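You operate a simulated robot arm through the tools that you are given. There is no shell and no other tool. Be economical: measure what you need, move in short steps, check, and stop when the job is done.

You are at the controls of a simulated robot arm. One attempt, no reset.

## Task
Put the white tub on the top of the long workbench away on the long grey shelf. Take the cartridge on the top of the long workbench and put it away on the cartridge tray. Put the red brush on top of the black tape on the top of the wide steel bench. Fetch the green brush and stand it on the top of the wide steel bench. Push the green locker door shut. Fetch the paint can and set it on the shelf of the narrow grey bench. Pull the door open. Do these in any order. Set down upright: cartridge, green brush, paint can.

The check looks at the end state, three seconds after you hand in, the way a careful person would. Anything else that was tipped, shoved, dropped, spilled or broken makes it a failure.

## Robot
A 6-joint arm with a fingered hand on a trunk, on a base that drives. Base frame: it is fixed to the floor where the robot stands at the start and does not move with it; the origin is under the middle of the robot, x ahead of it, y to its left, z up; the surface under the hand at the start is at about z = 0.85. Units: m, degrees, N and s.
With the tool pointing down near the work surface it reaches from about 0.34 to 0.76 m from the robot's upright axis, wherever it stands. Its first joint turns from -166.0 to 166.0 degrees. Places, roughly: black tape (6x6x5 cm) [0.5, -3.4, 0.9]; cartridge [0.5, 0, 1]; cartridge tray (14x46 cm) [-5.56, 0.3, 0.8]; door [1, -2.6, 1]; green brush (5x3x8 cm) [0.4, -1.3, 0.9]; green locker door [-2.2, 0.1, 0.9]; long grey shelf [-7.5, -5.7, 0.7]; paint can [-1.25, 0.5, 1.25]; red brush (3x3x18 cm) [0.4, -0.4, 0.9]; shelf of the narrow grey bench (22x72 cm) [-1.5, -1.36, 0.26]; top of the wide steel bench [0.6, -4.2, 0.8]; white tub [0.75, 0, 0.75]. Payload 4 kg.
Tool frame: the origin (TCP) lies between the finger pads and is the grasp point; the fingertips stand 0.026 m ahead of it; z points along the fingers, y is the line along which they close. Largest opening 0.148 m; the body of the gripper starts 0.073 m behind the TCP. The gripper is a hand of 3 fingers: y runs from the thumb to the fingers, the wrist lies at [0, 0, -0.239] in the tool frame.
Orientation is that of the tool frame in the base frame, as a unit quaternion [x, y, z, w]. With the fingers straight down and closing along the base's y, the tool's x points along the base's -x, its y along +y and its z along -z.

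## Interface
- The arm moves only by the tool send_rows. Its argument "increments" is a list of rows, each a list of 2 entries, a list of its own where there are three numbers: the shift along the tool's x, y, z in m, then the turn, a rotation vector about the tool's x, y, z in degrees. In form: [[[tx, ty, tz], [rx, ry, rz]], ...]. A call has 1 to 20 rows; each row shifts and turns the commanded pose from where the row before left it, along the tool's axes as they then stand. A row lasts 0.2 s, in which the tool goes at most 0.05 m and 8.6 degrees; a call with a longer step from one row to the next is refused whole. A pose out of reach is approached as far as the arm can. The call stops where the force on the tool passes 40 N (or 10 N more than at its start, if that is more) or the arm is blocked; 0.2 s more then pass. In this call time passes only in rows, and 0.2 s behind the last. It gives the time, the measured TCP pose, the force on the tool (base axes), the opening and the grip force at its end, in the units of the frame above (readings bear some noise), with the torque about the TCP (base axes, N m) and any sound that the robot's microphone picked up.
- Cameras (640 x 400 px; columns grow to the right, rows downward): "scene" is now at [0.006, 0.1084, 1.5451]; the picture's right is [-0.61, -0.80, 0.00], its down [-0.55, 0.42, -0.73] and it looks along [0.58, -0.44, -0.69] (base axes); focal length 264 px, centre (320, 200). "wrist" rides on the gripper at [0.068, -0.039, -0.09] in the tool frame; the picture's right is [0.50, 0.87, 0.00], its down [-0.66, 0.38, -0.65] and it looks along [-0.57, 0.33, 0.76] (tool axes); focal length 222 px, centre (320, 200). There is no depth. A picture from a camera that has moved, and an enlarged one, comes with that camera's place and axes in the base frame and with its lens.
- get_image(camera): a new picture of that camera. The clock stands still meanwhile.
- move_column(by): slides the trunk up (or, below 0, down) by that many m; the arm and the scene camera ride with it, the base frame stays. It gives what a move gives, with no picture.
- drive_base(legs): drives the robot by 1 to 6 legs, each [ahead, left, turn to the left] in m, m and degrees, along the robot's own axes; the way and the turn of a leg run together, so that a leg with both is an arc; at most 1.5 m and 180 degrees a leg. The arm and the cameras ride along, it lands a little off, and it stops where it bumps. It gives what a move gives.
- set_fingers(finger1, finger2, thumb_bend): sets how far each is bent, from 0 (flat) to 100 (curled in); at 30 the hand is open as for a grip, at 70 the pads meet at the TCP. One left out holds its place. A second passes; each finger stops where it meets its share of the squeeze, and holds until it gets a number again. It is the only way to open and close the hand. It gives what a move gives, with no picture; readings hold the bend of each and the force on the fingers (four entries, about 0 where the hand has none), thumb and palm.
- pan_tilt(pan, tilt): turns the head with the scene camera to pan (to the left, within 155 degrees either way) and tilt (down, from -29 to 69), counted from straight ahead of the robot. It gives what a move gives.
- enlarge(camera, box): a new picture of the part [left, top, right, bottom] of that camera's present view, enlarged. The clock stands still meanwhile.
- job_done(): hands the job in; it is judged then, once.

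Work in short steps. Places have to be worked out from the pictures, the camera data and where the tool is seen: move nearer, look again, correct. Check each grasp and each placing, and mend what went wrong. You have 186 turns and 164 pictures in all, those below and enlarged ones among them. Open the gripper and draw the arm clear of the work before you hand the job in, unless the task says otherwise; then end with one line.

The tools are called after "Call:" by a JSON object that holds its "method" and its "body". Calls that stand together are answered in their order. send_rows: Moves the arm, as the interface text tells. Its arguments: {"type":"object","properties":{"increments":{"type":"array","items":{"type":"array"}}},"required":["increments"]} The other tools are called the same way: move_column (by) slides the trunk up or down; set_fingers (finger1, finger2, thumb_bend) moves the fingers one by one; drive_base (legs) drives the base; pan_tilt (pan, tilt) turns the head that bears the scene camera; get_image (camera) takes a picture; enlarge (camera, box) takes an enlarged picture of a part of a camera's view; job_done () hands the job in.

At the start:

```text
time_s: 0.0
tcp_pos: [0.4267, -0.2091, 1.0854]
tcp_rot: [0.0, 1.0, 0.0, 0.0]
wrist_force: [-1.0, -0.5, 1.0]
wrist_torque: [-0.01, -0.02, -0.02]
grip_width: 0.1481
grip_force: 0.0
shape: jaw
bend: [30.0, 30.0, 30.0]
finger forces: [0.0, 0.1, 0.0, 0.1, 0.0, 0.0]
trunk travel left (down, up): [-0.5, 0.09]
robot x, y, heading: [-0.0021, -0.0019, -0.2]
head pan, tilt: [-37.3, 43.3]
```

scene: 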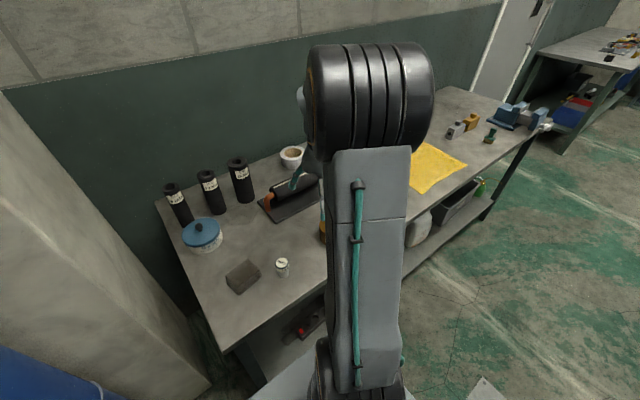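
wrist: 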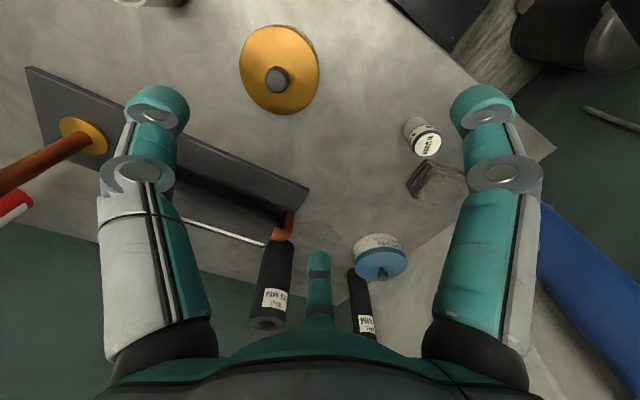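

I see the long workbench ahead with several objects on it; the arm hides part of it. I'll pan the head to see the surroundings first.

Call:
{"method": "pan_tilt", "body": {"pan": 0, "tilt": 45}}

Call:
{"method": "get_image", "body": {"camera": "scene"}}

Call:
{"method": "pan_tilt", "body": {"pan": -75, "tilt": 25}}

Call:
{"method": "get_image", "body": {"camera": "scene"}}

Call:
{"method": "pan_tilt", "body": {"pan": 150, "tilt": 25}}

Call:
{"method": "get_image", "body": {"camera": "scene"}}

Call:
{"method": "pan_tilt", "body": {"pan": -150, "tilt": 25}}

Call:
{"method": "get_image", "body": {"camera": "scene"}}

```text
time_s: 1.0
tcp_pos: [0.4259, -0.2091, 1.0846]
tcp_rot: [0.0, 1.0, 0.0, 0.0]
wrist_force: [0.2, 0.0, 0.9]
wrist_torque: [0.02, 0.0, -0.03]
grip_width: 0.1477
grip_force: 0.1
shape: jaw
bend: [30.0, 30.0, 30.0]
finger forces: [0.0, 0.0, 0.0, 0.1, 0.1, 0.0]
trunk travel left (down, up): [-0.5, 0.09]
robot x, y, heading: [0.0007, -0.0039, -0.3]
head pan, tilt: [0.0, 45.0]
```

```text
161 pictures are left
camera scene: at [0.0215, 0.1585, 1.5427], right [0.0, -1.0, 0.0], down [-0.71, 0.0, -0.71], along [0.71, 0.0, -0.71], focal length 264 px, centre (320, 200)
```

scene: 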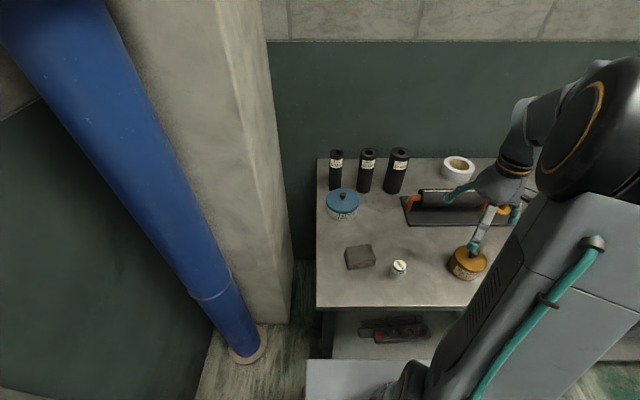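

```text
time_s: 2.5
tcp_pos: [0.426, -0.2106, 1.0847]
tcp_rot: [0.0, 1.0, 0.0, 0.001]
wrist_force: [-0.6, -0.5, 1.3]
wrist_torque: [-0.01, 0.0, -0.03]
grip_width: 0.1479
grip_force: 0.1
shape: jaw
bend: [30.0, 30.0, 30.0]
finger forces: [0.1, 0.0, 0.0, 0.0, 0.1, 0.1]
trunk travel left (down, up): [-0.5, 0.09]
robot x, y, heading: [0.0023, 0.0009, 0.0]
head pan, tilt: [-75.0, 25.0]
```

```text
160 pictures are left
camera scene: at [-0.0359, 0.0695, 1.5732], right [-0.97, -0.26, 0.0], down [-0.11, 0.41, -0.91], along [0.24, -0.88, -0.42], focal length 264 px, centre (320, 200)
```

scene: 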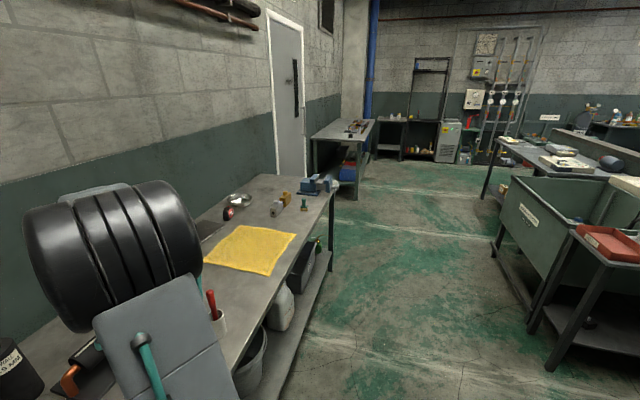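

```text
time_s: 5.7
tcp_pos: [0.4265, -0.2079, 1.0845]
tcp_rot: [0.0, 1.0, 0.0, 0.001]
wrist_force: [0.3, 0.2, -0.8]
wrist_torque: [-0.03, 0.0, 0.01]
grip_width: 0.148
grip_force: 0.0
shape: jaw
bend: [30.0, 30.0, 30.0]
finger forces: [0.1, 0.0, 0.0, 0.0, 0.1, 0.1]
trunk travel left (down, up): [-0.5, 0.09]
robot x, y, heading: [-0.0024, -0.0004, 0.2]
head pan, tilt: [150.0, 25.0]
```

```text
159 pictures are left
camera scene: at [-0.1396, 0.2046, 1.5732], right [0.5, 0.87, 0.0], down [0.37, -0.21, -0.91], along [-0.78, 0.45, -0.42], focal length 264 px, centre (320, 200)
```

scene: 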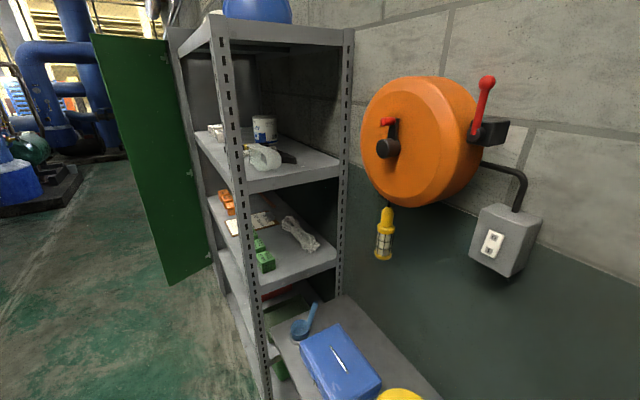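

```text
time_s: 9.8
tcp_pos: [0.4245, -0.2082, 1.0852]
tcp_rot: [0.0, 1.0, 0.0, -0.001]
wrist_force: [-0.7, -0.5, -0.1]
wrist_torque: [-0.01, 0.01, 0.01]
grip_width: 0.1481
grip_force: 0.0
shape: jaw
bend: [30.0, 30.0, 30.0]
finger forces: [0.1, 0.0, 0.0, 0.1, 0.0, 0.1]
trunk travel left (down, up): [-0.5, 0.09]
robot x, y, heading: [-0.0015, 0.002, -0.1]
head pan, tilt: [-150.0, 25.0]
```

```text
158 pictures are left
camera scene: at [-0.1396, 0.1124, 1.5732], right [-0.5, 0.87, 0.0], down [0.37, 0.21, -0.91], along [-0.78, -0.45, -0.42], focal length 264 px, centre (320, 200)
```

scene: 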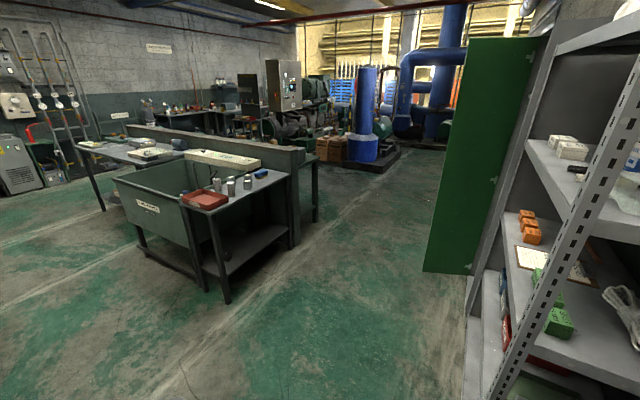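

Let me zoom in on the workbench's left end.

Call:
{"method": "pan_tilt", "body": {"pan": 0, "tilt": 45}}

Call:
{"method": "enlarge", "body": {"camera": "scene", "box": [300, 130, 540, 280]}}

Call:
{"method": "enlarge", "body": {"camera": "wrist", "box": [220, 80, 480, 340]}}

```text
time_s: 12.2
tcp_pos: [0.4257, -0.2082, 1.0849]
tcp_rot: [0.0, 1.0, 0.0, 0.0]
wrist_force: [-0.5, 0.0, 0.1]
wrist_torque: [0.03, 0.03, 0.0]
grip_width: 0.148
grip_force: 0.0
shape: jaw
bend: [30.0, 30.0, 30.0]
finger forces: [0.0, 0.1, 0.0, 0.0, 0.1, 0.0]
trunk travel left (down, up): [-0.5, 0.09]
robot x, y, heading: [0.0008, -0.0008, -0.1]
head pan, tilt: [0.0, 45.0]
```

```text
2.67 times, centred on (420, 205) of scene
camera zoom: at [0.0215, 0.1585, 1.5427], right [0.0, -1.0, 0.0], down [-0.71, 0.0, -0.71], along [0.71, 0.0, -0.71], focal length 704 px, centre (53, 187)
```

zoom: 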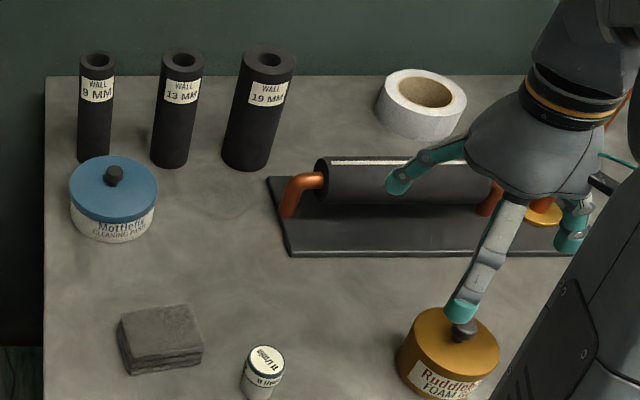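

```text
1.54 times, centred on (350, 210) of wrist
camera zoom: at [0.358, -0.2477, 1.1742], right [-0.5, 0.87, 0.0], down [0.66, 0.38, 0.65], along [0.57, 0.33, -0.76], focal length 342 px, centre (274, 185)
```

zoom: 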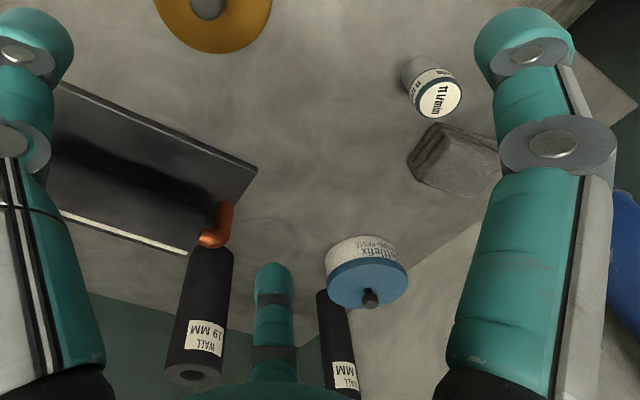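

White tub = the blue-lidded white "Mottlefix" tub; cartridge is probably the small white cylinder near (0.42,-0.06). I'll slide right along the bench to look at the brushes first.

Call:
{"method": "drive_base", "body": {"legs": [[0, -0.5, 0]]}}

Call:
{"method": "pan_tilt", "body": {"pan": 25, "tilt": 45}}

Call:
{"method": "get_image", "body": {"camera": "scene"}}

Call:
{"method": "get_image", "body": {"camera": "wrist"}}

Call:
{"method": "pan_tilt", "body": {"pan": -60, "tilt": 35}}

Call:
{"method": "get_image", "body": {"camera": "scene"}}

```text
time_s: 15.1
tcp_pos: [0.4282, -0.7067, 1.0848]
tcp_rot: [-0.002, 1.0, 0.0, 0.0]
wrist_force: [-0.3, -0.2, -0.3]
wrist_torque: [0.0, -0.02, -0.01]
grip_width: 0.1477
grip_force: 0.1
shape: jaw
bend: [30.0, 30.0, 30.0]
finger forces: [0.0, 0.0, 0.0, 0.1, 0.0, 0.0]
trunk travel left (down, up): [-0.5, 0.09]
robot x, y, heading: [0.0015, -0.4978, 0.3]
head pan, tilt: [0.0, 45.0]
```

```text
time_s: 16.0
tcp_pos: [0.4241, -0.7075, 1.0885]
tcp_rot: [-0.002, 1.0, 0.001, 0.001]
wrist_force: [-1.1, 0.5, -0.6]
wrist_torque: [-0.01, -0.03, 0.02]
grip_width: 0.148
grip_force: 0.1
shape: jaw
bend: [30.0, 30.0, 30.0]
finger forces: [0.1, 0.1, 0.1, 0.1, 0.1, 0.1]
trunk travel left (down, up): [-0.5, 0.09]
robot x, y, heading: [0.0005, -0.5004, 0.0]
head pan, tilt: [25.0, 45.0]
```

```text
155 pictures are left
camera scene: at [0.0235, -0.3065, 1.5437], right [0.43, -0.91, 0.0], down [-0.64, -0.3, -0.7], along [0.64, 0.3, -0.71], focal length 264 px, centre (320, 200)
```

scene: 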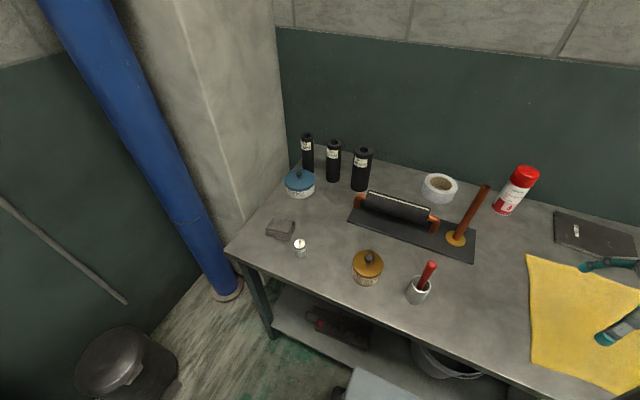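

```text
154 pictures are left
camera wrist: at [0.3561, -0.7459, 1.1767], right [-0.5, 0.86, 0.0], down [0.65, 0.38, 0.66], along [0.57, 0.33, -0.75], focal length 222 px, centre (320, 200)
```

wrist: 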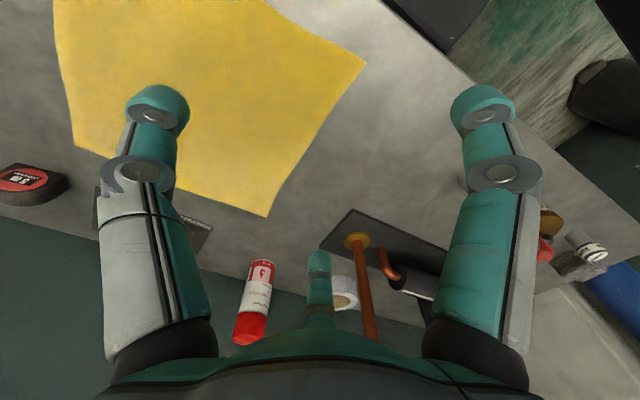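

```text
time_s: 17.6
tcp_pos: [0.4242, -0.7074, 1.0878]
tcp_rot: [-0.002, 1.0, 0.0, 0.002]
wrist_force: [0.6, 0.9, 0.4]
wrist_torque: [0.0, 0.01, 0.0]
grip_width: 0.1477
grip_force: 0.0
shape: jaw
bend: [30.0, 30.0, 30.0]
finger forces: [0.0, 0.1, 0.0, 0.0, 0.0, 0.1]
trunk travel left (down, up): [-0.5, 0.09]
robot x, y, heading: [0.0002, -0.4961, 0.3]
head pan, tilt: [-60.0, 35.0]
```

```text
153 pictures are left
camera scene: at [-0.0056, -0.4172, 1.5586], right [-0.86, -0.5, 0.0], down [-0.29, 0.5, -0.82], along [0.41, -0.71, -0.58], focal length 264 px, centre (320, 200)
```

scene: 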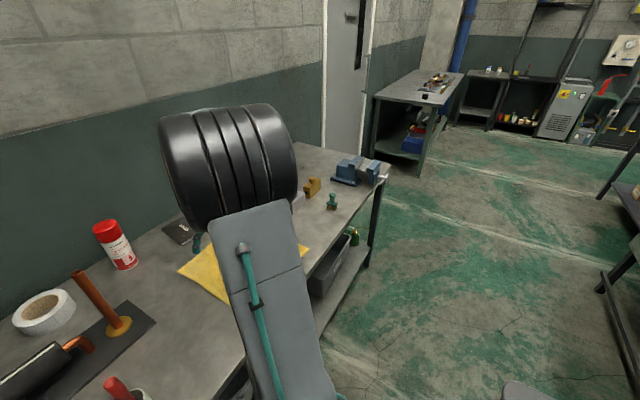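

The red brush stands in a small white cup at about (0.415,-0.398), top ~1.03. I'll raise the hand a bit, move above it and look with the wrist camera.

Call:
{"method": "send_rows", "body": {"increments": [[[0, 0, -0.05], [0, 0, 0]], [[0, 0.05, 0], [0, 0, 0]], [[0, 0.05, 0], [0, 0, 0]], [[0, 0.05, 0], [0, 0, 0]], [[0, 0.05, 0], [0, 0, 0]], [[0, 0.05, 0], [0, 0, 0]], [[0.005, 0.045, 0], [0, 0, 0]]]}}

Call:
{"method": "get_image", "body": {"camera": "wrist"}}

Call:
{"method": "pan_tilt", "body": {"pan": 5, "tilt": 50}}

Call:
{"method": "get_image", "body": {"camera": "scene"}}

```text
time_s: 19.2
tcp_pos: [0.4173, -0.411, 1.1372]
tcp_rot: [-0.002, 1.0, 0.0, 0.003]
wrist_force: [-0.4, -0.1, -0.1]
wrist_torque: [-0.01, 0.02, 0.0]
grip_width: 0.1478
grip_force: 0.1
shape: jaw
bend: [30.0, 30.0, 30.0]
finger forces: [0.0, 0.1, 0.0, 0.0, 0.0, 0.0]
trunk travel left (down, up): [-0.5, 0.09]
robot x, y, heading: [0.0046, -0.5005, 0.4]
head pan, tilt: [-60.0, 35.0]
```

```text
152 pictures are left
camera wrist: at [0.3495, -0.4503, 1.2268], right [-0.5, 0.87, 0.0], down [0.65, 0.38, 0.66], along [0.57, 0.33, -0.75], focal length 222 px, centre (320, 200)
```

wrist: 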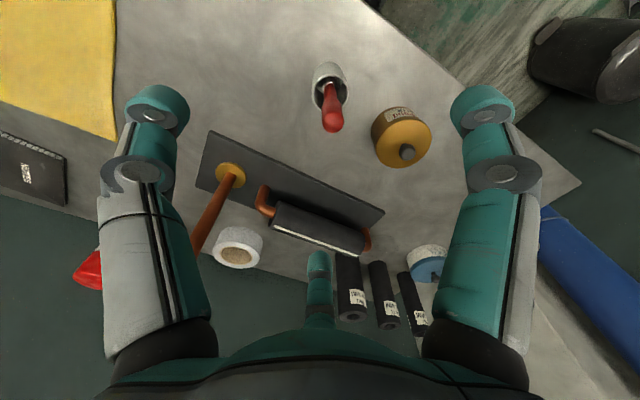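

```text
time_s: 20.5
tcp_pos: [0.4183, -0.4126, 1.1372]
tcp_rot: [-0.002, 1.0, 0.0, 0.003]
wrist_force: [0.8, 0.8, 0.1]
wrist_torque: [-0.01, 0.0, -0.03]
grip_width: 0.148
grip_force: 0.1
shape: jaw
bend: [30.0, 30.0, 30.0]
finger forces: [0.1, 0.1, 0.0, 0.0, 0.1, 0.1]
trunk travel left (down, up): [-0.5, 0.09]
robot x, y, heading: [0.0021, -0.5013, 0.0]
head pan, tilt: [5.0, 50.0]
```

```text
151 pictures are left
camera scene: at [0.0266, -0.3341, 1.5367], right [0.09, -1.0, 0.0], down [-0.77, -0.07, -0.64], along [0.64, 0.06, -0.77], focal length 264 px, centre (320, 200)
```

scene: 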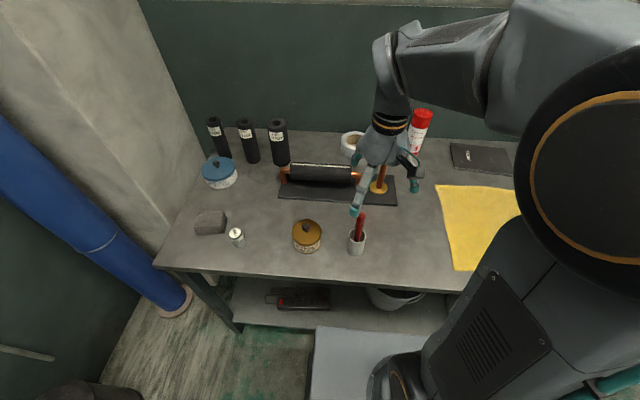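

The brush handle top is at about (0.42,-0.398,1.015). I centre over it, descend to z≈0.985 and check before closing.

Call:
{"method": "send_rows", "body": {"increments": [[[-0.002, 0.013, 0.03], [0, 0, 0]], [[0, 0, 0.04], [0, 0, 0]], [[0, 0, 0.04], [0, 0, 0]], [[0, 0, 0.04], [0, 0, 0]]]}}

Call:
{"method": "get_image", "body": {"camera": "wrist"}}

```text
time_s: 21.5
tcp_pos: [0.42, -0.3969, 0.9876]
tcp_rot: [-0.002, 1.0, -0.001, 0.003]
wrist_force: [0.0, 0.0, -0.3]
wrist_torque: [-0.03, -0.03, -0.03]
grip_width: 0.1482
grip_force: 0.0
shape: jaw
bend: [30.0, 30.0, 30.0]
finger forces: [0.0, 0.0, 0.0, 0.0, 0.0, 0.0]
trunk travel left (down, up): [-0.5, 0.09]
robot x, y, heading: [-0.0047, -0.4975, 0.3]
head pan, tilt: [5.0, 50.0]
```

```text
150 pictures are left
camera wrist: at [0.3516, -0.437, 1.077], right [-0.5, 0.86, 0.0], down [0.65, 0.38, 0.66], along [0.57, 0.33, -0.75], focal length 222 px, centre (320, 200)
```

wrist: 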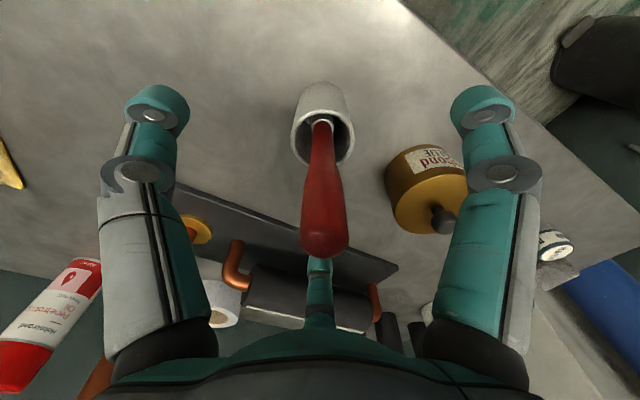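

The handle passes through the image centre (the TCP), so I close the hand.

Call:
{"method": "set_fingers", "body": {"finger1": 70, "finger2": 70, "thumb_bend": 70}}

Call:
{"method": "get_image", "body": {"camera": "wrist"}}

```text
time_s: 22.5
tcp_pos: [0.4193, -0.3983, 0.988]
tcp_rot: [-0.001, 1.0, 0.0, 0.003]
wrist_force: [-0.7, -0.6, -0.2]
wrist_torque: [-0.02, 0.02, -0.01]
grip_width: 0.0132
grip_force: 7.2
shape: fingers
bend: [65.0, 65.0, 67.0]
finger forces: [4.9, 4.2, 0.1, 0.0, 5.3, 0.0]
trunk travel left (down, up): [-0.5, 0.09]
robot x, y, heading: [0.0028, -0.5023, 0.0]
head pan, tilt: [5.0, 50.0]
```

```text
149 pictures are left
camera wrist: at [0.3517, -0.437, 1.0776], right [-0.5, 0.86, 0.0], down [0.65, 0.38, 0.66], along [0.57, 0.33, -0.75], focal length 222 px, centre (320, 200)
```

wrist: 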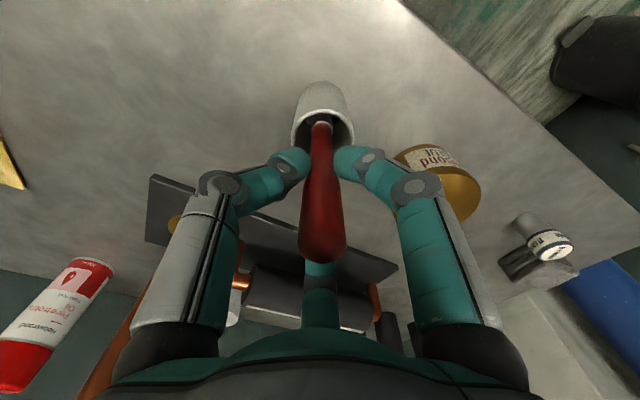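

Gripped at all three digits; I lift straight up out of the cup.

Call:
{"method": "send_rows", "body": {"increments": [[[0, 0, -0.03], [0, 0, 0]], [[0, 0, -0.04], [0, 0, 0]], [[0, 0, -0.04], [0, 0, 0]], [[0, 0, -0.04], [0, 0, 0]], [[0, 0, -0.04], [0, 0, 0]]]}}

Call:
{"method": "get_image", "body": {"camera": "scene"}}

Call:
{"method": "get_image", "body": {"camera": "wrist"}}

```text
time_s: 23.7
tcp_pos: [0.4201, -0.3989, 1.1793]
tcp_rot: [-0.003, 1.0, 0.0, 0.003]
wrist_force: [-0.4, 0.4, -0.4]
wrist_torque: [0.02, -0.02, -0.01]
grip_width: 0.0134
grip_force: 7.5
shape: fingers
bend: [65.0, 65.0, 67.0]
finger forces: [4.9, 4.2, 0.0, 0.0, 5.2, 0.0]
trunk travel left (down, up): [-0.5, 0.09]
robot x, y, heading: [0.0034, -0.5014, 0.2]
head pan, tilt: [5.0, 50.0]
```

```text
148 pictures are left
camera scene: at [0.0266, -0.3341, 1.5366], right [0.09, -1.0, 0.0], down [-0.77, -0.07, -0.64], along [0.64, 0.06, -0.77], focal length 264 px, centre (320, 200)
```

scene: 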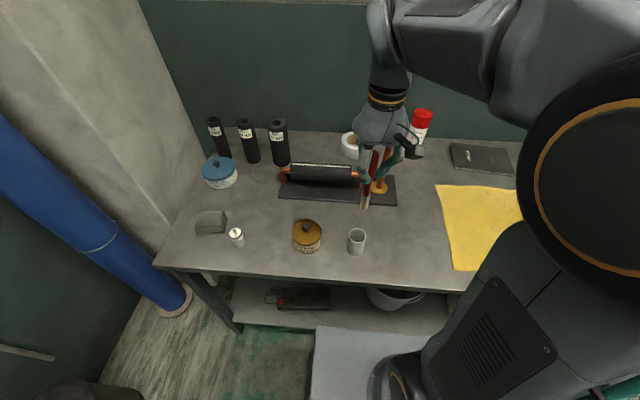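

```text
147 pictures are left
camera wrist: at [0.3506, -0.438, 1.2687], right [-0.5, 0.86, 0.0], down [0.65, 0.38, 0.66], along [0.57, 0.33, -0.75], focal length 222 px, centre (320, 200)
```

wrist: 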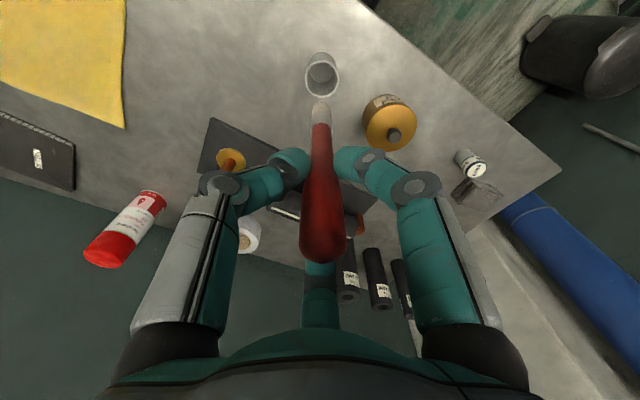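

The brush is out and the cup stands. I back off and drive along to the steel bench.

Call:
{"method": "drive_base", "body": {"legs": [[-0.5, 0, 0], [0, -1.3, 0], [0, -1.3, 0]]}}

Call:
{"method": "pan_tilt", "body": {"pan": 10, "tilt": 25}}

Call:
{"method": "get_image", "body": {"camera": "scene"}}

Call:
{"method": "pan_tilt", "body": {"pan": -50, "tilt": 30}}

Call:
{"method": "get_image", "body": {"camera": "scene"}}

```text
time_s: 39.0
tcp_pos: [-0.0495, -2.9996, 1.1789]
tcp_rot: [-0.012, 1.0, 0.001, 0.002]
wrist_force: [-0.2, -1.0, -0.8]
wrist_torque: [0.01, -0.04, 0.0]
grip_width: 0.0129
grip_force: 7.2
shape: fingers
bend: [65.0, 65.0, 67.0]
finger forces: [4.8, 4.3, 0.1, 0.1, 5.2, 0.0]
trunk travel left (down, up): [-0.5, 0.09]
robot x, y, heading: [-0.4608, -3.1084, 1.3]
head pan, tilt: [5.0, 50.0]
```

```text
time_s: 39.9
tcp_pos: [-0.0493, -2.9989, 1.1766]
tcp_rot: [-0.012, 1.0, 0.0, 0.002]
wrist_force: [-0.4, -0.6, -0.4]
wrist_torque: [-0.01, -0.02, 0.01]
grip_width: 0.0134
grip_force: 7.4
shape: fingers
bend: [65.0, 65.0, 67.0]
finger forces: [4.8, 4.2, 0.0, 0.1, 5.2, 0.0]
trunk travel left (down, up): [-0.5, 0.09]
robot x, y, heading: [-0.4614, -3.1115, 1.5]
head pan, tilt: [10.0, 25.0]
```

```text
146 pictures are left
camera scene: at [-0.4355, -2.9338, 1.5732], right [0.2, -0.98, 0.0], down [-0.41, -0.08, -0.91], along [0.89, 0.18, -0.42], focal length 264 px, centre (320, 200)
```

scene: 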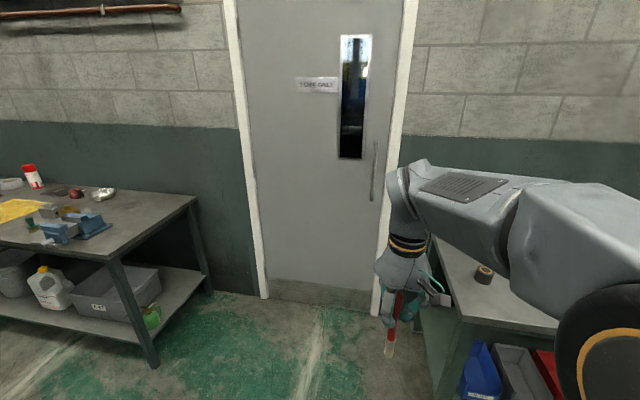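

```text
time_s: 41.2
tcp_pos: [-0.0479, -2.9991, 1.1793]
tcp_rot: [-0.012, 1.0, 0.001, 0.002]
wrist_force: [0.2, -0.2, 0.1]
wrist_torque: [-0.02, -0.01, 0.0]
grip_width: 0.0134
grip_force: 7.0
shape: fingers
bend: [65.0, 65.0, 67.0]
finger forces: [4.8, 4.2, 0.1, 0.0, 5.2, 0.1]
trunk travel left (down, up): [-0.5, 0.09]
robot x, y, heading: [-0.4627, -3.1117, 1.1]
head pan, tilt: [-50.0, 30.0]
```

```text
145 pictures are left
camera scene: at [-0.4659, -3.0198, 1.5653], right [-0.75, -0.66, 0.0], down [-0.33, 0.37, -0.87], along [0.57, -0.65, -0.5], focal length 264 px, centre (320, 200)
```

scene: 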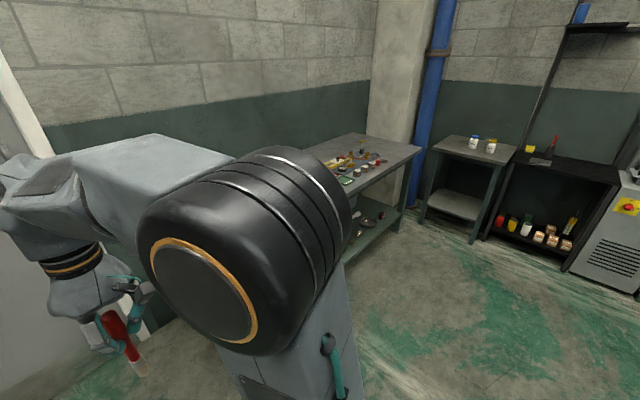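

The tape stands at about (0.49,-3.394), near the bench's door end. I shift right to look at it past the arm.

Call:
{"method": "drive_base", "body": {"legs": [[0, -0.5, -1.3]]}}

Call:
{"method": "pan_tilt", "body": {"pan": 15, "tilt": 40}}

Call:
{"method": "get_image", "body": {"camera": "scene"}}

```text
time_s: 44.2
tcp_pos: [-0.0399, -3.5153, 1.1773]
tcp_rot: [-0.002, 1.0, 0.0, 0.003]
wrist_force: [-0.1, 0.7, -1.2]
wrist_torque: [0.02, -0.01, 0.0]
grip_width: 0.0134
grip_force: 7.2
shape: fingers
bend: [65.0, 65.0, 67.0]
finger forces: [4.9, 4.2, 0.0, 0.0, 5.2, 0.0]
trunk travel left (down, up): [-0.5, 0.09]
robot x, y, heading: [-0.4534, -3.6181, 0.6]
head pan, tilt: [-50.0, 30.0]
```

```text
time_s: 45.5
tcp_pos: [-0.0394, -3.5152, 1.1786]
tcp_rot: [-0.003, 1.0, 0.001, 0.002]
wrist_force: [-0.4, 0.1, -0.4]
wrist_torque: [0.06, -0.04, -0.01]
grip_width: 0.0132
grip_force: 7.6
shape: fingers
bend: [65.0, 65.0, 67.0]
finger forces: [4.7, 4.1, 0.0, 0.1, 5.2, 0.1]
trunk travel left (down, up): [-0.5, 0.09]
robot x, y, heading: [-0.4555, -3.6147, 0.3]
head pan, tilt: [15.0, 40.0]
```

```text
144 pictures are left
camera scene: at [-0.4331, -3.4359, 1.5499], right [0.26, -0.96, 0.0], down [-0.62, -0.17, -0.77], along [0.74, 0.2, -0.64], focal length 264 px, centre (320, 200)
```

scene: 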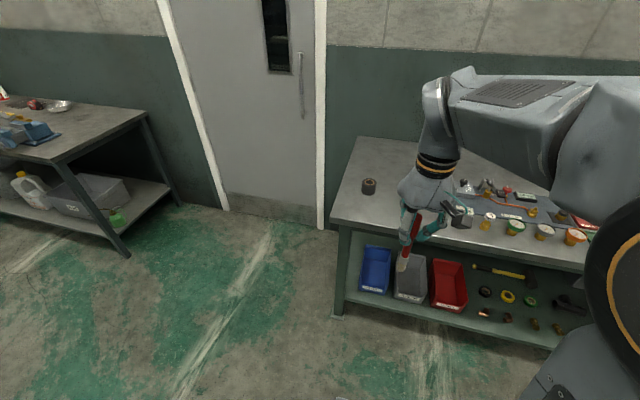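

The bench's end edge is at y≈-3.28 and the tape 12 cm in, so the best approach is with the tool pointing −y from the door space, keeping the hand's body off the bench. I drive there, facing −y.

Call:
{"method": "drive_base", "body": {"legs": [[0, 0.9, 0], [0, 0, -90], [0, 0.85, 0]]}}

Call:
{"method": "pan_tilt", "body": {"pan": 0, "tilt": 45}}

Call:
{"method": "get_image", "body": {"camera": "scene"}}

```text
time_s: 58.2
tcp_pos: [0.5065, -3.1163, 1.1785]
tcp_rot: [0.701, 0.713, -0.002, 0.002]
wrist_force: [0.2, 0.6, -0.2]
wrist_torque: [-0.02, 0.0, 0.01]
grip_width: 0.0131
grip_force: 6.5
shape: fingers
bend: [65.0, 65.0, 67.0]
finger forces: [4.5, 4.1, 0.1, 0.1, 5.0, 0.1]
trunk travel left (down, up): [-0.5, 0.09]
robot x, y, heading: [0.4007, -2.7008, -89.0]
head pan, tilt: [15.0, 40.0]
```

```text
time_s: 59.0
tcp_pos: [0.5058, -3.1173, 1.1784]
tcp_rot: [0.702, 0.712, -0.002, 0.003]
wrist_force: [-0.4, 0.4, -0.5]
wrist_torque: [-0.01, 0.04, -0.01]
grip_width: 0.0131
grip_force: 6.6
shape: fingers
bend: [65.0, 65.0, 67.0]
finger forces: [4.6, 4.0, 0.0, 0.0, 4.9, 0.0]
trunk travel left (down, up): [-0.5, 0.09]
robot x, y, heading: [0.3956, -2.702, -88.9]
head pan, tilt: [0.0, 45.0]
```

```text
143 pictures are left
camera scene: at [0.5618, -2.724, 1.5427], right [-1.0, -0.02, 0.0], down [-0.01, 0.71, -0.71], along [0.01, -0.71, -0.71], focal length 264 px, centre (320, 200)
```

scene: 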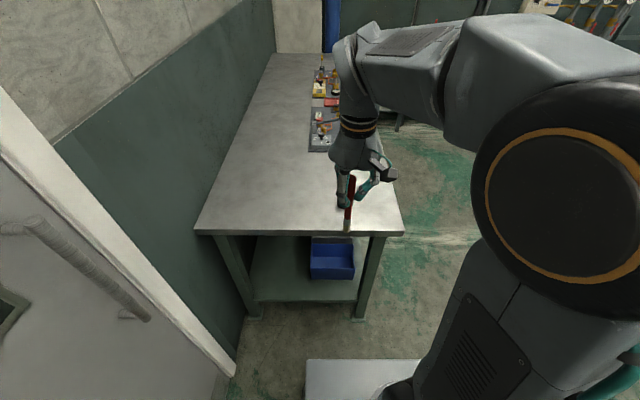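

I move ahead ~0.2 m, then roll the tool −90° about its axis (thumb forward).

Call:
{"method": "send_rows", "body": {"increments": [[[-0.045, 0, 0], [0, 0, 0]], [[-0.045, 0, 0], [0, 0, 0]], [[-0.045, 0, 0], [0, 0, 0]], [[-0.045, 0, 0], [0, 0, 0]], [[0, 0, 0], [0, 0, -8]], [[0, 0, 0], [0, 0, -8]], [[0, 0, 0], [0, 0, -8]], [[0, 0, 0], [0, 0, -8]], [[0, 0, 0], [0, 0, -8]], [[0, 0, 0], [0, 0, -8]], [[0, 0, 0], [0, 0, -8]], [[0, 0, 0], [0, 0, -8]], [[0, 0, 0], [0, 0, -8]], [[0, 0, 0], [0, 0, -8]], [[0, 0, 0], [0, 0, -8]], [[0, 0, 0], [0, 0, -2]]]}}

```text
time_s: 62.4
tcp_pos: [0.6046, -3.2042, 1.0829]
tcp_rot: [0.022, 1.0, -0.015, -0.008]
wrist_force: [0.2, -0.1, -1.0]
wrist_torque: [-0.01, -0.01, 0.01]
grip_width: 0.0132
grip_force: 6.8
shape: fingers
bend: [65.0, 65.0, 67.0]
finger forces: [4.6, 4.1, 0.0, 0.1, 5.0, 0.0]
out of reach, approached as far as the arm can: row 12, 13, 14, 15, 16
trunk travel left (down, up): [-0.5, 0.09]
robot x, y, heading: [0.3997, -2.7047, -89.0]
head pan, tilt: [0.0, 45.0]
```

The roll ran into an arm limit and the TCP was pulled off. I'll command the pitch gradually with some lift and see whether it comes back in reach.

Call:
{"method": "send_rows", "body": {"increments": [[[0, 0, -0.04], [8, 0, 0]], [[0, 0, -0.02], [8, 0, 0]], [[0, 0, 0], [8, 0, 0]], [[0, 0, 0], [8, 0, 0]]]}}

Call:
{"method": "get_image", "body": {"camera": "scene"}}

```text
time_s: 63.4
tcp_pos: [0.6048, -3.201, 1.1436]
tcp_rot: [0.02, 0.956, -0.291, -0.014]
wrist_force: [0.7, -0.6, -0.1]
wrist_torque: [0.02, 0.02, 0.01]
grip_width: 0.0135
grip_force: 7.1
shape: fingers
bend: [65.0, 65.0, 67.0]
finger forces: [4.6, 4.1, 0.0, 0.1, 4.9, 0.0]
trunk travel left (down, up): [-0.5, 0.09]
robot x, y, heading: [0.3997, -2.7015, -89.0]
head pan, tilt: [0.0, 45.0]
```

```text
142 pictures are left
camera scene: at [0.5617, -2.7239, 1.5427], right [-1.0, -0.02, 0.0], down [-0.01, 0.71, -0.71], along [0.01, -0.71, -0.71], focal length 264 px, centre (320, 200)
```

scene: 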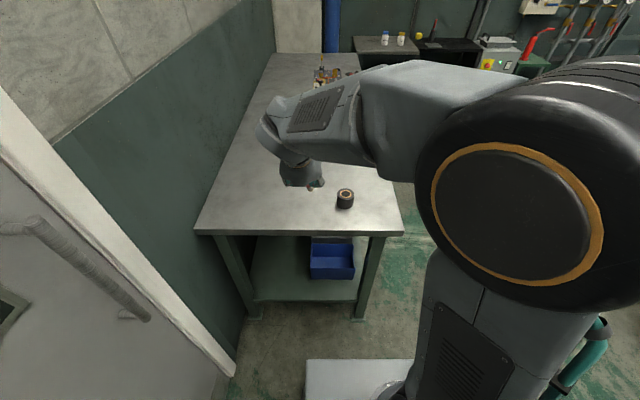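

Pitching works. I continue the pitch to horizontal.

Call:
{"method": "send_rows", "body": {"increments": [[[0, 0, 0], [8, 0, 0]], [[0, 0, 0], [8, 0, 0]], [[0, 0, 0], [8, 0, 0]], [[0, 0, 0], [8, 0, 0]], [[0, 0, 0], [8, 0, 0]], [[0, 0, 0], [8, 0, 0]], [[0, 0, 0], [8, 0, 0]]]}}

Call:
{"method": "get_image", "body": {"camera": "scene"}}

Call:
{"method": "get_image", "body": {"camera": "wrist"}}

```text
time_s: 65.0
tcp_pos: [0.6044, -3.2001, 1.1432]
tcp_rot: [0.011, 0.708, -0.706, -0.02]
wrist_force: [0.3, 0.0, 0.2]
wrist_torque: [0.04, 0.0, 0.02]
grip_width: 0.0131
grip_force: 6.7
shape: fingers
bend: [65.0, 65.0, 67.0]
finger forces: [4.9, 4.1, 0.1, 0.0, 4.8, 0.0]
trunk travel left (down, up): [-0.5, 0.09]
robot x, y, heading: [0.3984, -2.7046, -89.1]
head pan, tilt: [0.0, 45.0]
```

```text
141 pictures are left
camera scene: at [0.5618, -2.7241, 1.5427], right [-1.0, -0.02, 0.0], down [-0.01, 0.71, -0.71], along [0.01, -0.71, -0.71], focal length 264 px, centre (320, 200)
```

scene: 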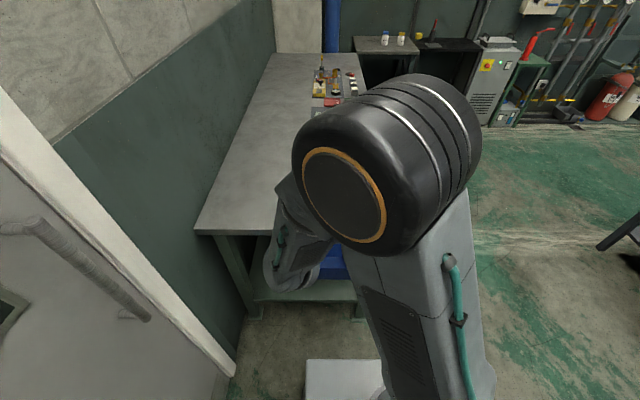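

```text
140 pictures are left
camera wrist: at [0.5418, -3.1073, 1.1816], right [-0.51, 0.02, -0.86], down [0.68, 0.63, -0.39], along [0.53, -0.78, -0.34], focal length 222 px, centre (320, 200)
```

wrist: 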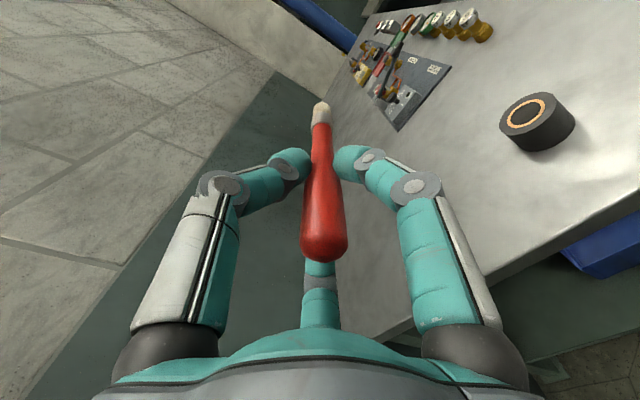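

The tool now points along −y with thumb up, brush extending ahead. I move so the brush's middle is above the tape (0.48,-3.40), still 7–8 cm above.

Call:
{"method": "send_rows", "body": {"increments": [[[0.045, 0, 0.045], [0, 0, 0]], [[0.04, 0.02, 0.045], [0, 0, 0]], [[0.04, 0.04, 0.045], [0, 0, 0]], [[0, 0.045, 0], [0, 0, 0]], [[0, 0.035, 0], [0, 0, 0]]]}}

Call:
{"method": "get_image", "body": {"camera": "wrist"}}

Call:
{"method": "get_image", "body": {"camera": "scene"}}

```text
refused: row 1 steps farther than a row can; nothing moved
```

```text
139 pictures are left
camera wrist: at [0.5418, -3.1073, 1.1816], right [-0.51, 0.02, -0.86], down [0.68, 0.63, -0.39], along [0.53, -0.78, -0.34], focal length 222 px, centre (320, 200)
```

wrist: 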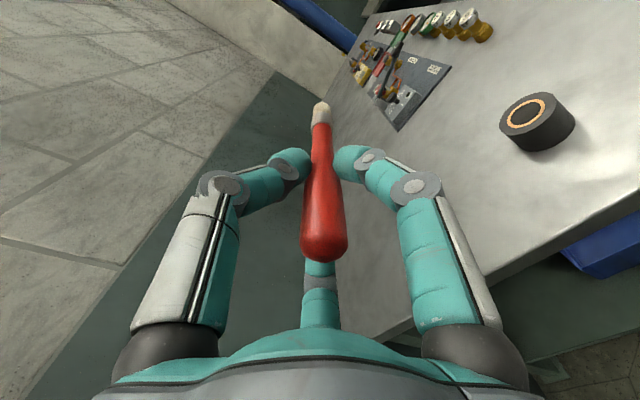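

```text
138 pictures are left
camera scene: at [0.5618, -2.7241, 1.5427], right [-1.0, -0.02, 0.0], down [-0.01, 0.71, -0.71], along [0.01, -0.71, -0.71], focal length 264 px, centre (320, 200)
```

scene: 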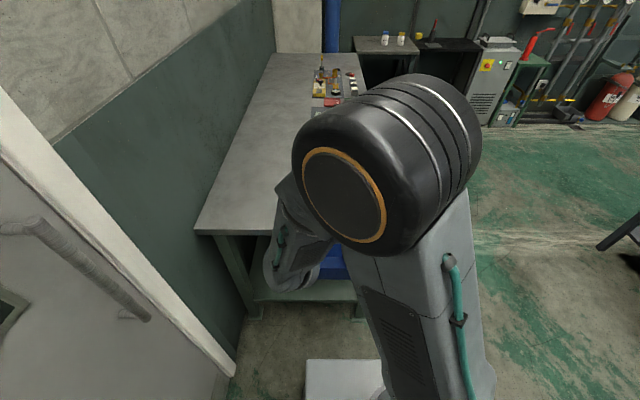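

The step was too long; same path in smaller rows.

Call:
{"method": "send_rows", "body": {"increments": [[[0.033, 0, 0.033], [0, 0, 0]], [[0.033, 0, 0.033], [0, 0, 0]], [[0.033, 0, 0.035], [0, 0, 0]], [[0.028, 0.01, 0.037], [0, 0, 0]], [[0, 0.045, 0], [0, 0, 0]], [[0, 0.045, 0], [0, 0, 0]], [[0, 0.04, 0], [0, 0, 0]]]}}

Call:
{"method": "get_image", "body": {"camera": "wrist"}}

```text
time_s: 66.6
tcp_pos: [0.6088, -3.3092, 1.1046]
tcp_rot: [0.017, 0.712, -0.702, -0.026]
wrist_force: [0.3, -0.7, 0.6]
wrist_torque: [0.02, 0.01, -0.04]
grip_width: 0.0132
grip_force: 7.0
shape: fingers
bend: [65.0, 65.0, 67.0]
finger forces: [4.8, 4.1, 0.0, 0.1, 4.9, 0.0]
out of reach, approached as far as the arm can: row 2, 3, 4, 5, 6, 7
trunk travel left (down, up): [-0.5, 0.09]
robot x, y, heading: [0.3962, -2.7026, -88.9]
head pan, tilt: [0.0, 45.0]
```

```text
137 pictures are left
camera wrist: at [0.5477, -3.2153, 1.1453], right [-0.51, 0.04, -0.86], down [0.69, 0.62, -0.38], along [0.51, -0.79, -0.35], focal length 222 px, centre (320, 200)
```

wrist: 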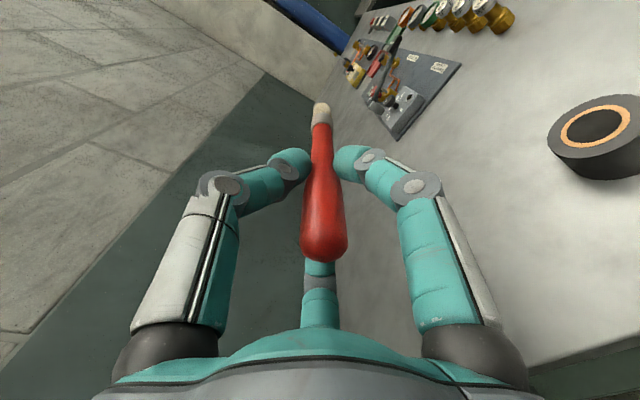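

Sideways arm motion is limited in this wrist pose, so I use the base for the horizontal correction and the column for the height.

Call:
{"method": "drive_base", "body": {"legs": [[0.03, -0.128, 0]]}}

Call:
{"method": "move_column", "body": {"by": -0.12}}

Call:
{"method": "get_image", "body": {"camera": "wrist"}}

Call:
{"method": "get_image", "body": {"camera": "scene"}}

```text
time_s: 67.9
tcp_pos: [0.4809, -3.3408, 1.1046]
tcp_rot: [0.016, 0.712, -0.702, -0.026]
wrist_force: [0.5, -0.4, -0.1]
wrist_torque: [-0.01, 0.02, 0.0]
grip_width: 0.0127
grip_force: 6.7
shape: fingers
bend: [65.0, 65.0, 67.0]
finger forces: [4.8, 4.1, 0.0, 0.1, 4.8, 0.0]
trunk travel left (down, up): [-0.5, 0.09]
robot x, y, heading: [0.2718, -2.7284, -89.2]
head pan, tilt: [0.0, 45.0]
```

```text
time_s: 69.4
tcp_pos: [0.481, -3.3404, 0.9846]
tcp_rot: [0.017, 0.712, -0.702, -0.027]
wrist_force: [0.0, 0.6, 0.0]
wrist_torque: [-0.04, 0.02, 0.02]
grip_width: 0.0128
grip_force: 7.1
shape: fingers
bend: [65.0, 65.0, 67.0]
finger forces: [4.8, 4.0, 0.0, 0.1, 4.9, 0.0]
trunk travel left (down, up): [-0.38, 0.21]
robot x, y, heading: [0.2724, -2.7333, -89.0]
head pan, tilt: [0.0, 45.0]
```

```text
136 pictures are left
camera wrist: at [0.4198, -3.2475, 1.0256], right [-0.51, 0.04, -0.86], down [0.69, 0.62, -0.38], along [0.51, -0.78, -0.35], focal length 222 px, centre (320, 200)
```

wrist: 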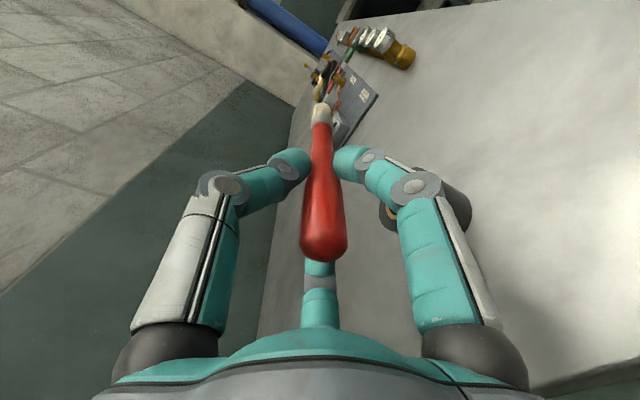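

```text
135 pictures are left
camera scene: at [0.4341, -2.7564, 1.4227], right [-1.0, -0.02, 0.0], down [-0.01, 0.71, -0.71], along [0.01, -0.71, -0.71], focal length 264 px, centre (320, 200)
```

scene: 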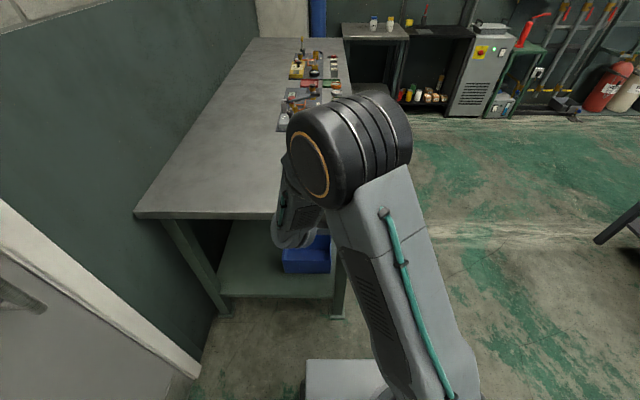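

The tape is right below the brush's middle. I lower further by column.

Call:
{"method": "move_column", "body": {"by": -0.07}}

Call:
{"method": "get_image", "body": {"camera": "wrist"}}

Call:
{"method": "get_image", "body": {"camera": "scene"}}

```text
time_s: 70.5
tcp_pos: [0.4812, -3.3417, 0.9144]
tcp_rot: [0.017, 0.711, -0.702, -0.026]
wrist_force: [0.1, 0.1, -0.9]
wrist_torque: [-0.01, 0.01, 0.02]
grip_width: 0.0128
grip_force: 6.7
shape: fingers
bend: [65.0, 65.0, 67.0]
finger forces: [4.8, 4.1, 0.1, 0.0, 4.8, 0.0]
trunk travel left (down, up): [-0.31, 0.28]
robot x, y, heading: [0.2725, -2.7376, -89.1]
head pan, tilt: [0.0, 45.0]
```

```text
134 pictures are left
camera wrist: at [0.4197, -3.2475, 0.9556], right [-0.51, 0.04, -0.86], down [0.69, 0.62, -0.38], along [0.51, -0.78, -0.35], focal length 222 px, centre (320, 200)
```

wrist: 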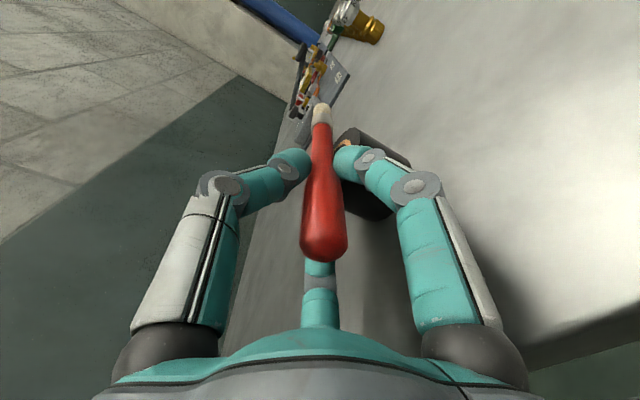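

```text
133 pictures are left
camera scene: at [0.4341, -2.7564, 1.3527], right [-1.0, -0.02, 0.0], down [-0.01, 0.71, -0.71], along [0.01, -0.71, -0.71], focal length 264 px, centre (320, 200)
```

scene: 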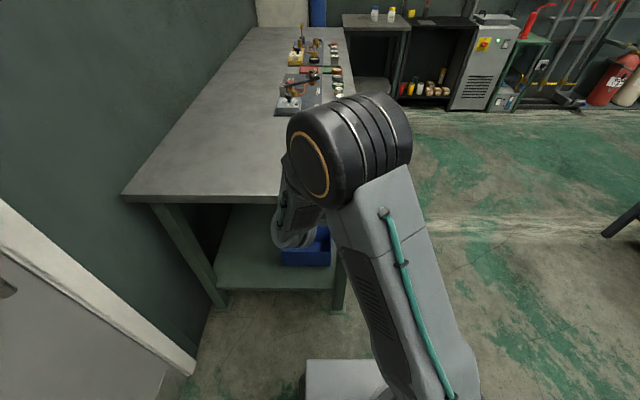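

No contact yet; I continue in 1 cm column steps.

Call:
{"method": "move_column", "body": {"by": -0.01}}

Call:
{"method": "get_image", "body": {"camera": "wrist"}}

```text
time_s: 71.0
tcp_pos: [0.4812, -3.3411, 0.9065]
tcp_rot: [0.017, 0.711, -0.702, -0.026]
wrist_force: [-0.4, 1.9, 10.1]
wrist_torque: [-0.27, -0.03, 0.01]
grip_width: 0.0134
grip_force: 10.9
shape: fingers
bend: [66.0, 66.0, 66.0]
finger forces: [3.2, 9.1, 0.1, 0.0, 9.7, 0.1]
trunk travel left (down, up): [-0.3, 0.29]
robot x, y, heading: [0.2732, -2.7355, -89.3]
head pan, tilt: [0.0, 45.0]
```

```text
132 pictures are left
camera wrist: at [0.4196, -3.247, 0.9468], right [-0.51, 0.04, -0.86], down [0.69, 0.62, -0.38], along [0.51, -0.79, -0.34], focal length 222 px, centre (320, 200)
```

wrist: 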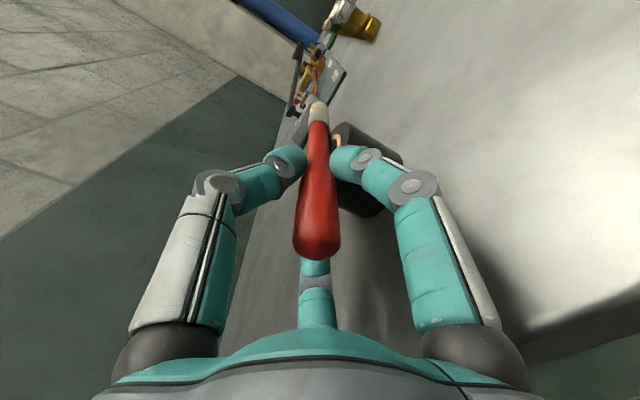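

Contact (10 N up). I relieve a few mm and open the fingers a moderate amount.

Call:
{"method": "move_column", "body": {"by": 0.005}}

Call:
{"method": "set_fingers", "body": {"finger1": 58, "finger2": 58, "thumb_bend": 55}}

Call:
{"method": "get_image", "body": {"camera": "wrist"}}

```text
time_s: 71.6
tcp_pos: [0.4814, -3.3409, 0.9098]
tcp_rot: [0.017, 0.713, -0.701, -0.028]
wrist_force: [-0.4, 0.5, 1.2]
wrist_torque: [-0.01, -0.05, 0.04]
grip_width: 0.013
grip_force: 8.5
shape: fingers
bend: [65.0, 66.0, 67.0]
finger forces: [5.0, 7.0, 0.0, 0.0, 5.7, 0.1]
trunk travel left (down, up): [-0.305, 0.285]
robot x, y, heading: [0.2745, -2.7314, -89.1]
head pan, tilt: [0.0, 45.0]
```

```text
time_s: 72.6
tcp_pos: [0.4809, -3.3411, 0.9108]
tcp_rot: [0.017, 0.712, -0.702, -0.027]
wrist_force: [0.6, 0.1, 0.1]
wrist_torque: [0.01, 0.01, -0.04]
grip_width: 0.042
grip_force: 0.1
shape: fingers
bend: [57.0, 57.0, 55.0]
finger forces: [0.0, 0.1, 0.0, 0.0, 0.0, 0.0]
trunk travel left (down, up): [-0.305, 0.285]
robot x, y, heading: [0.2757, -2.7356, -89.0]
head pan, tilt: [0.0, 45.0]
```

```text
131 pictures are left
camera wrist: at [0.4198, -3.2475, 0.9506], right [-0.51, 0.04, -0.86], down [0.69, 0.62, -0.38], along [0.51, -0.78, -0.35], focal length 222 px, centre (320, 200)
```

wrist: 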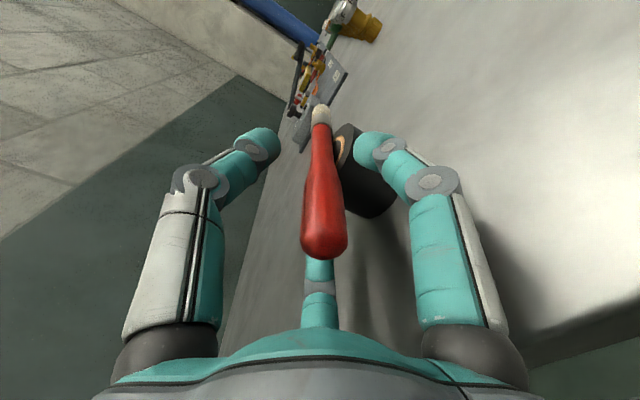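

The brush lies free on the tape. I open the thumb more and back straight out with the base.

Call:
{"method": "set_fingers", "body": {"thumb_bend": 40}}

Call:
{"method": "drive_base", "body": {"legs": [[-0.15, 0, 0]]}}

Call:
{"method": "get_image", "body": {"camera": "wrist"}}

```text
time_s: 73.6
tcp_pos: [0.4813, -3.3421, 0.9105]
tcp_rot: [0.016, 0.712, -0.702, -0.025]
wrist_force: [0.2, -0.4, -1.0]
wrist_torque: [-0.02, 0.03, 0.0]
grip_width: 0.0685
grip_force: 0.1
shape: fingers
bend: [57.0, 57.0, 40.0]
finger forces: [0.0, 0.0, 0.0, 0.0, 0.0, 0.1]
trunk travel left (down, up): [-0.305, 0.285]
robot x, y, heading: [0.2711, -2.7377, -89.3]
head pan, tilt: [0.0, 45.0]
```

```text
time_s: 75.0
tcp_pos: [0.4781, -3.1912, 0.9104]
tcp_rot: [0.017, 0.712, -0.701, -0.026]
wrist_force: [-0.3, 0.3, 0.1]
wrist_torque: [-0.01, -0.02, 0.0]
grip_width: 0.0685
grip_force: 0.0
shape: fingers
bend: [57.0, 57.0, 40.0]
finger forces: [0.0, 0.0, 0.0, 0.1, 0.1, 0.0]
trunk travel left (down, up): [-0.305, 0.285]
robot x, y, heading: [0.2708, -2.5888, -89.4]
head pan, tilt: [0.0, 45.0]
```

```text
130 pictures are left
camera wrist: at [0.4174, -3.0986, 0.9505], right [-0.51, 0.04, -0.86], down [0.69, 0.62, -0.38], along [0.51, -0.78, -0.35], focal length 222 px, centre (320, 200)
```

wrist: 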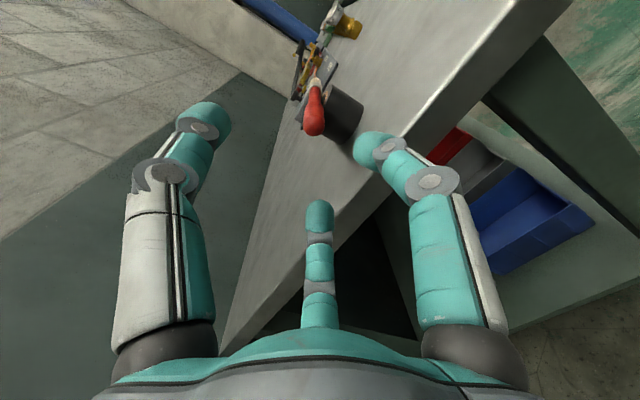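

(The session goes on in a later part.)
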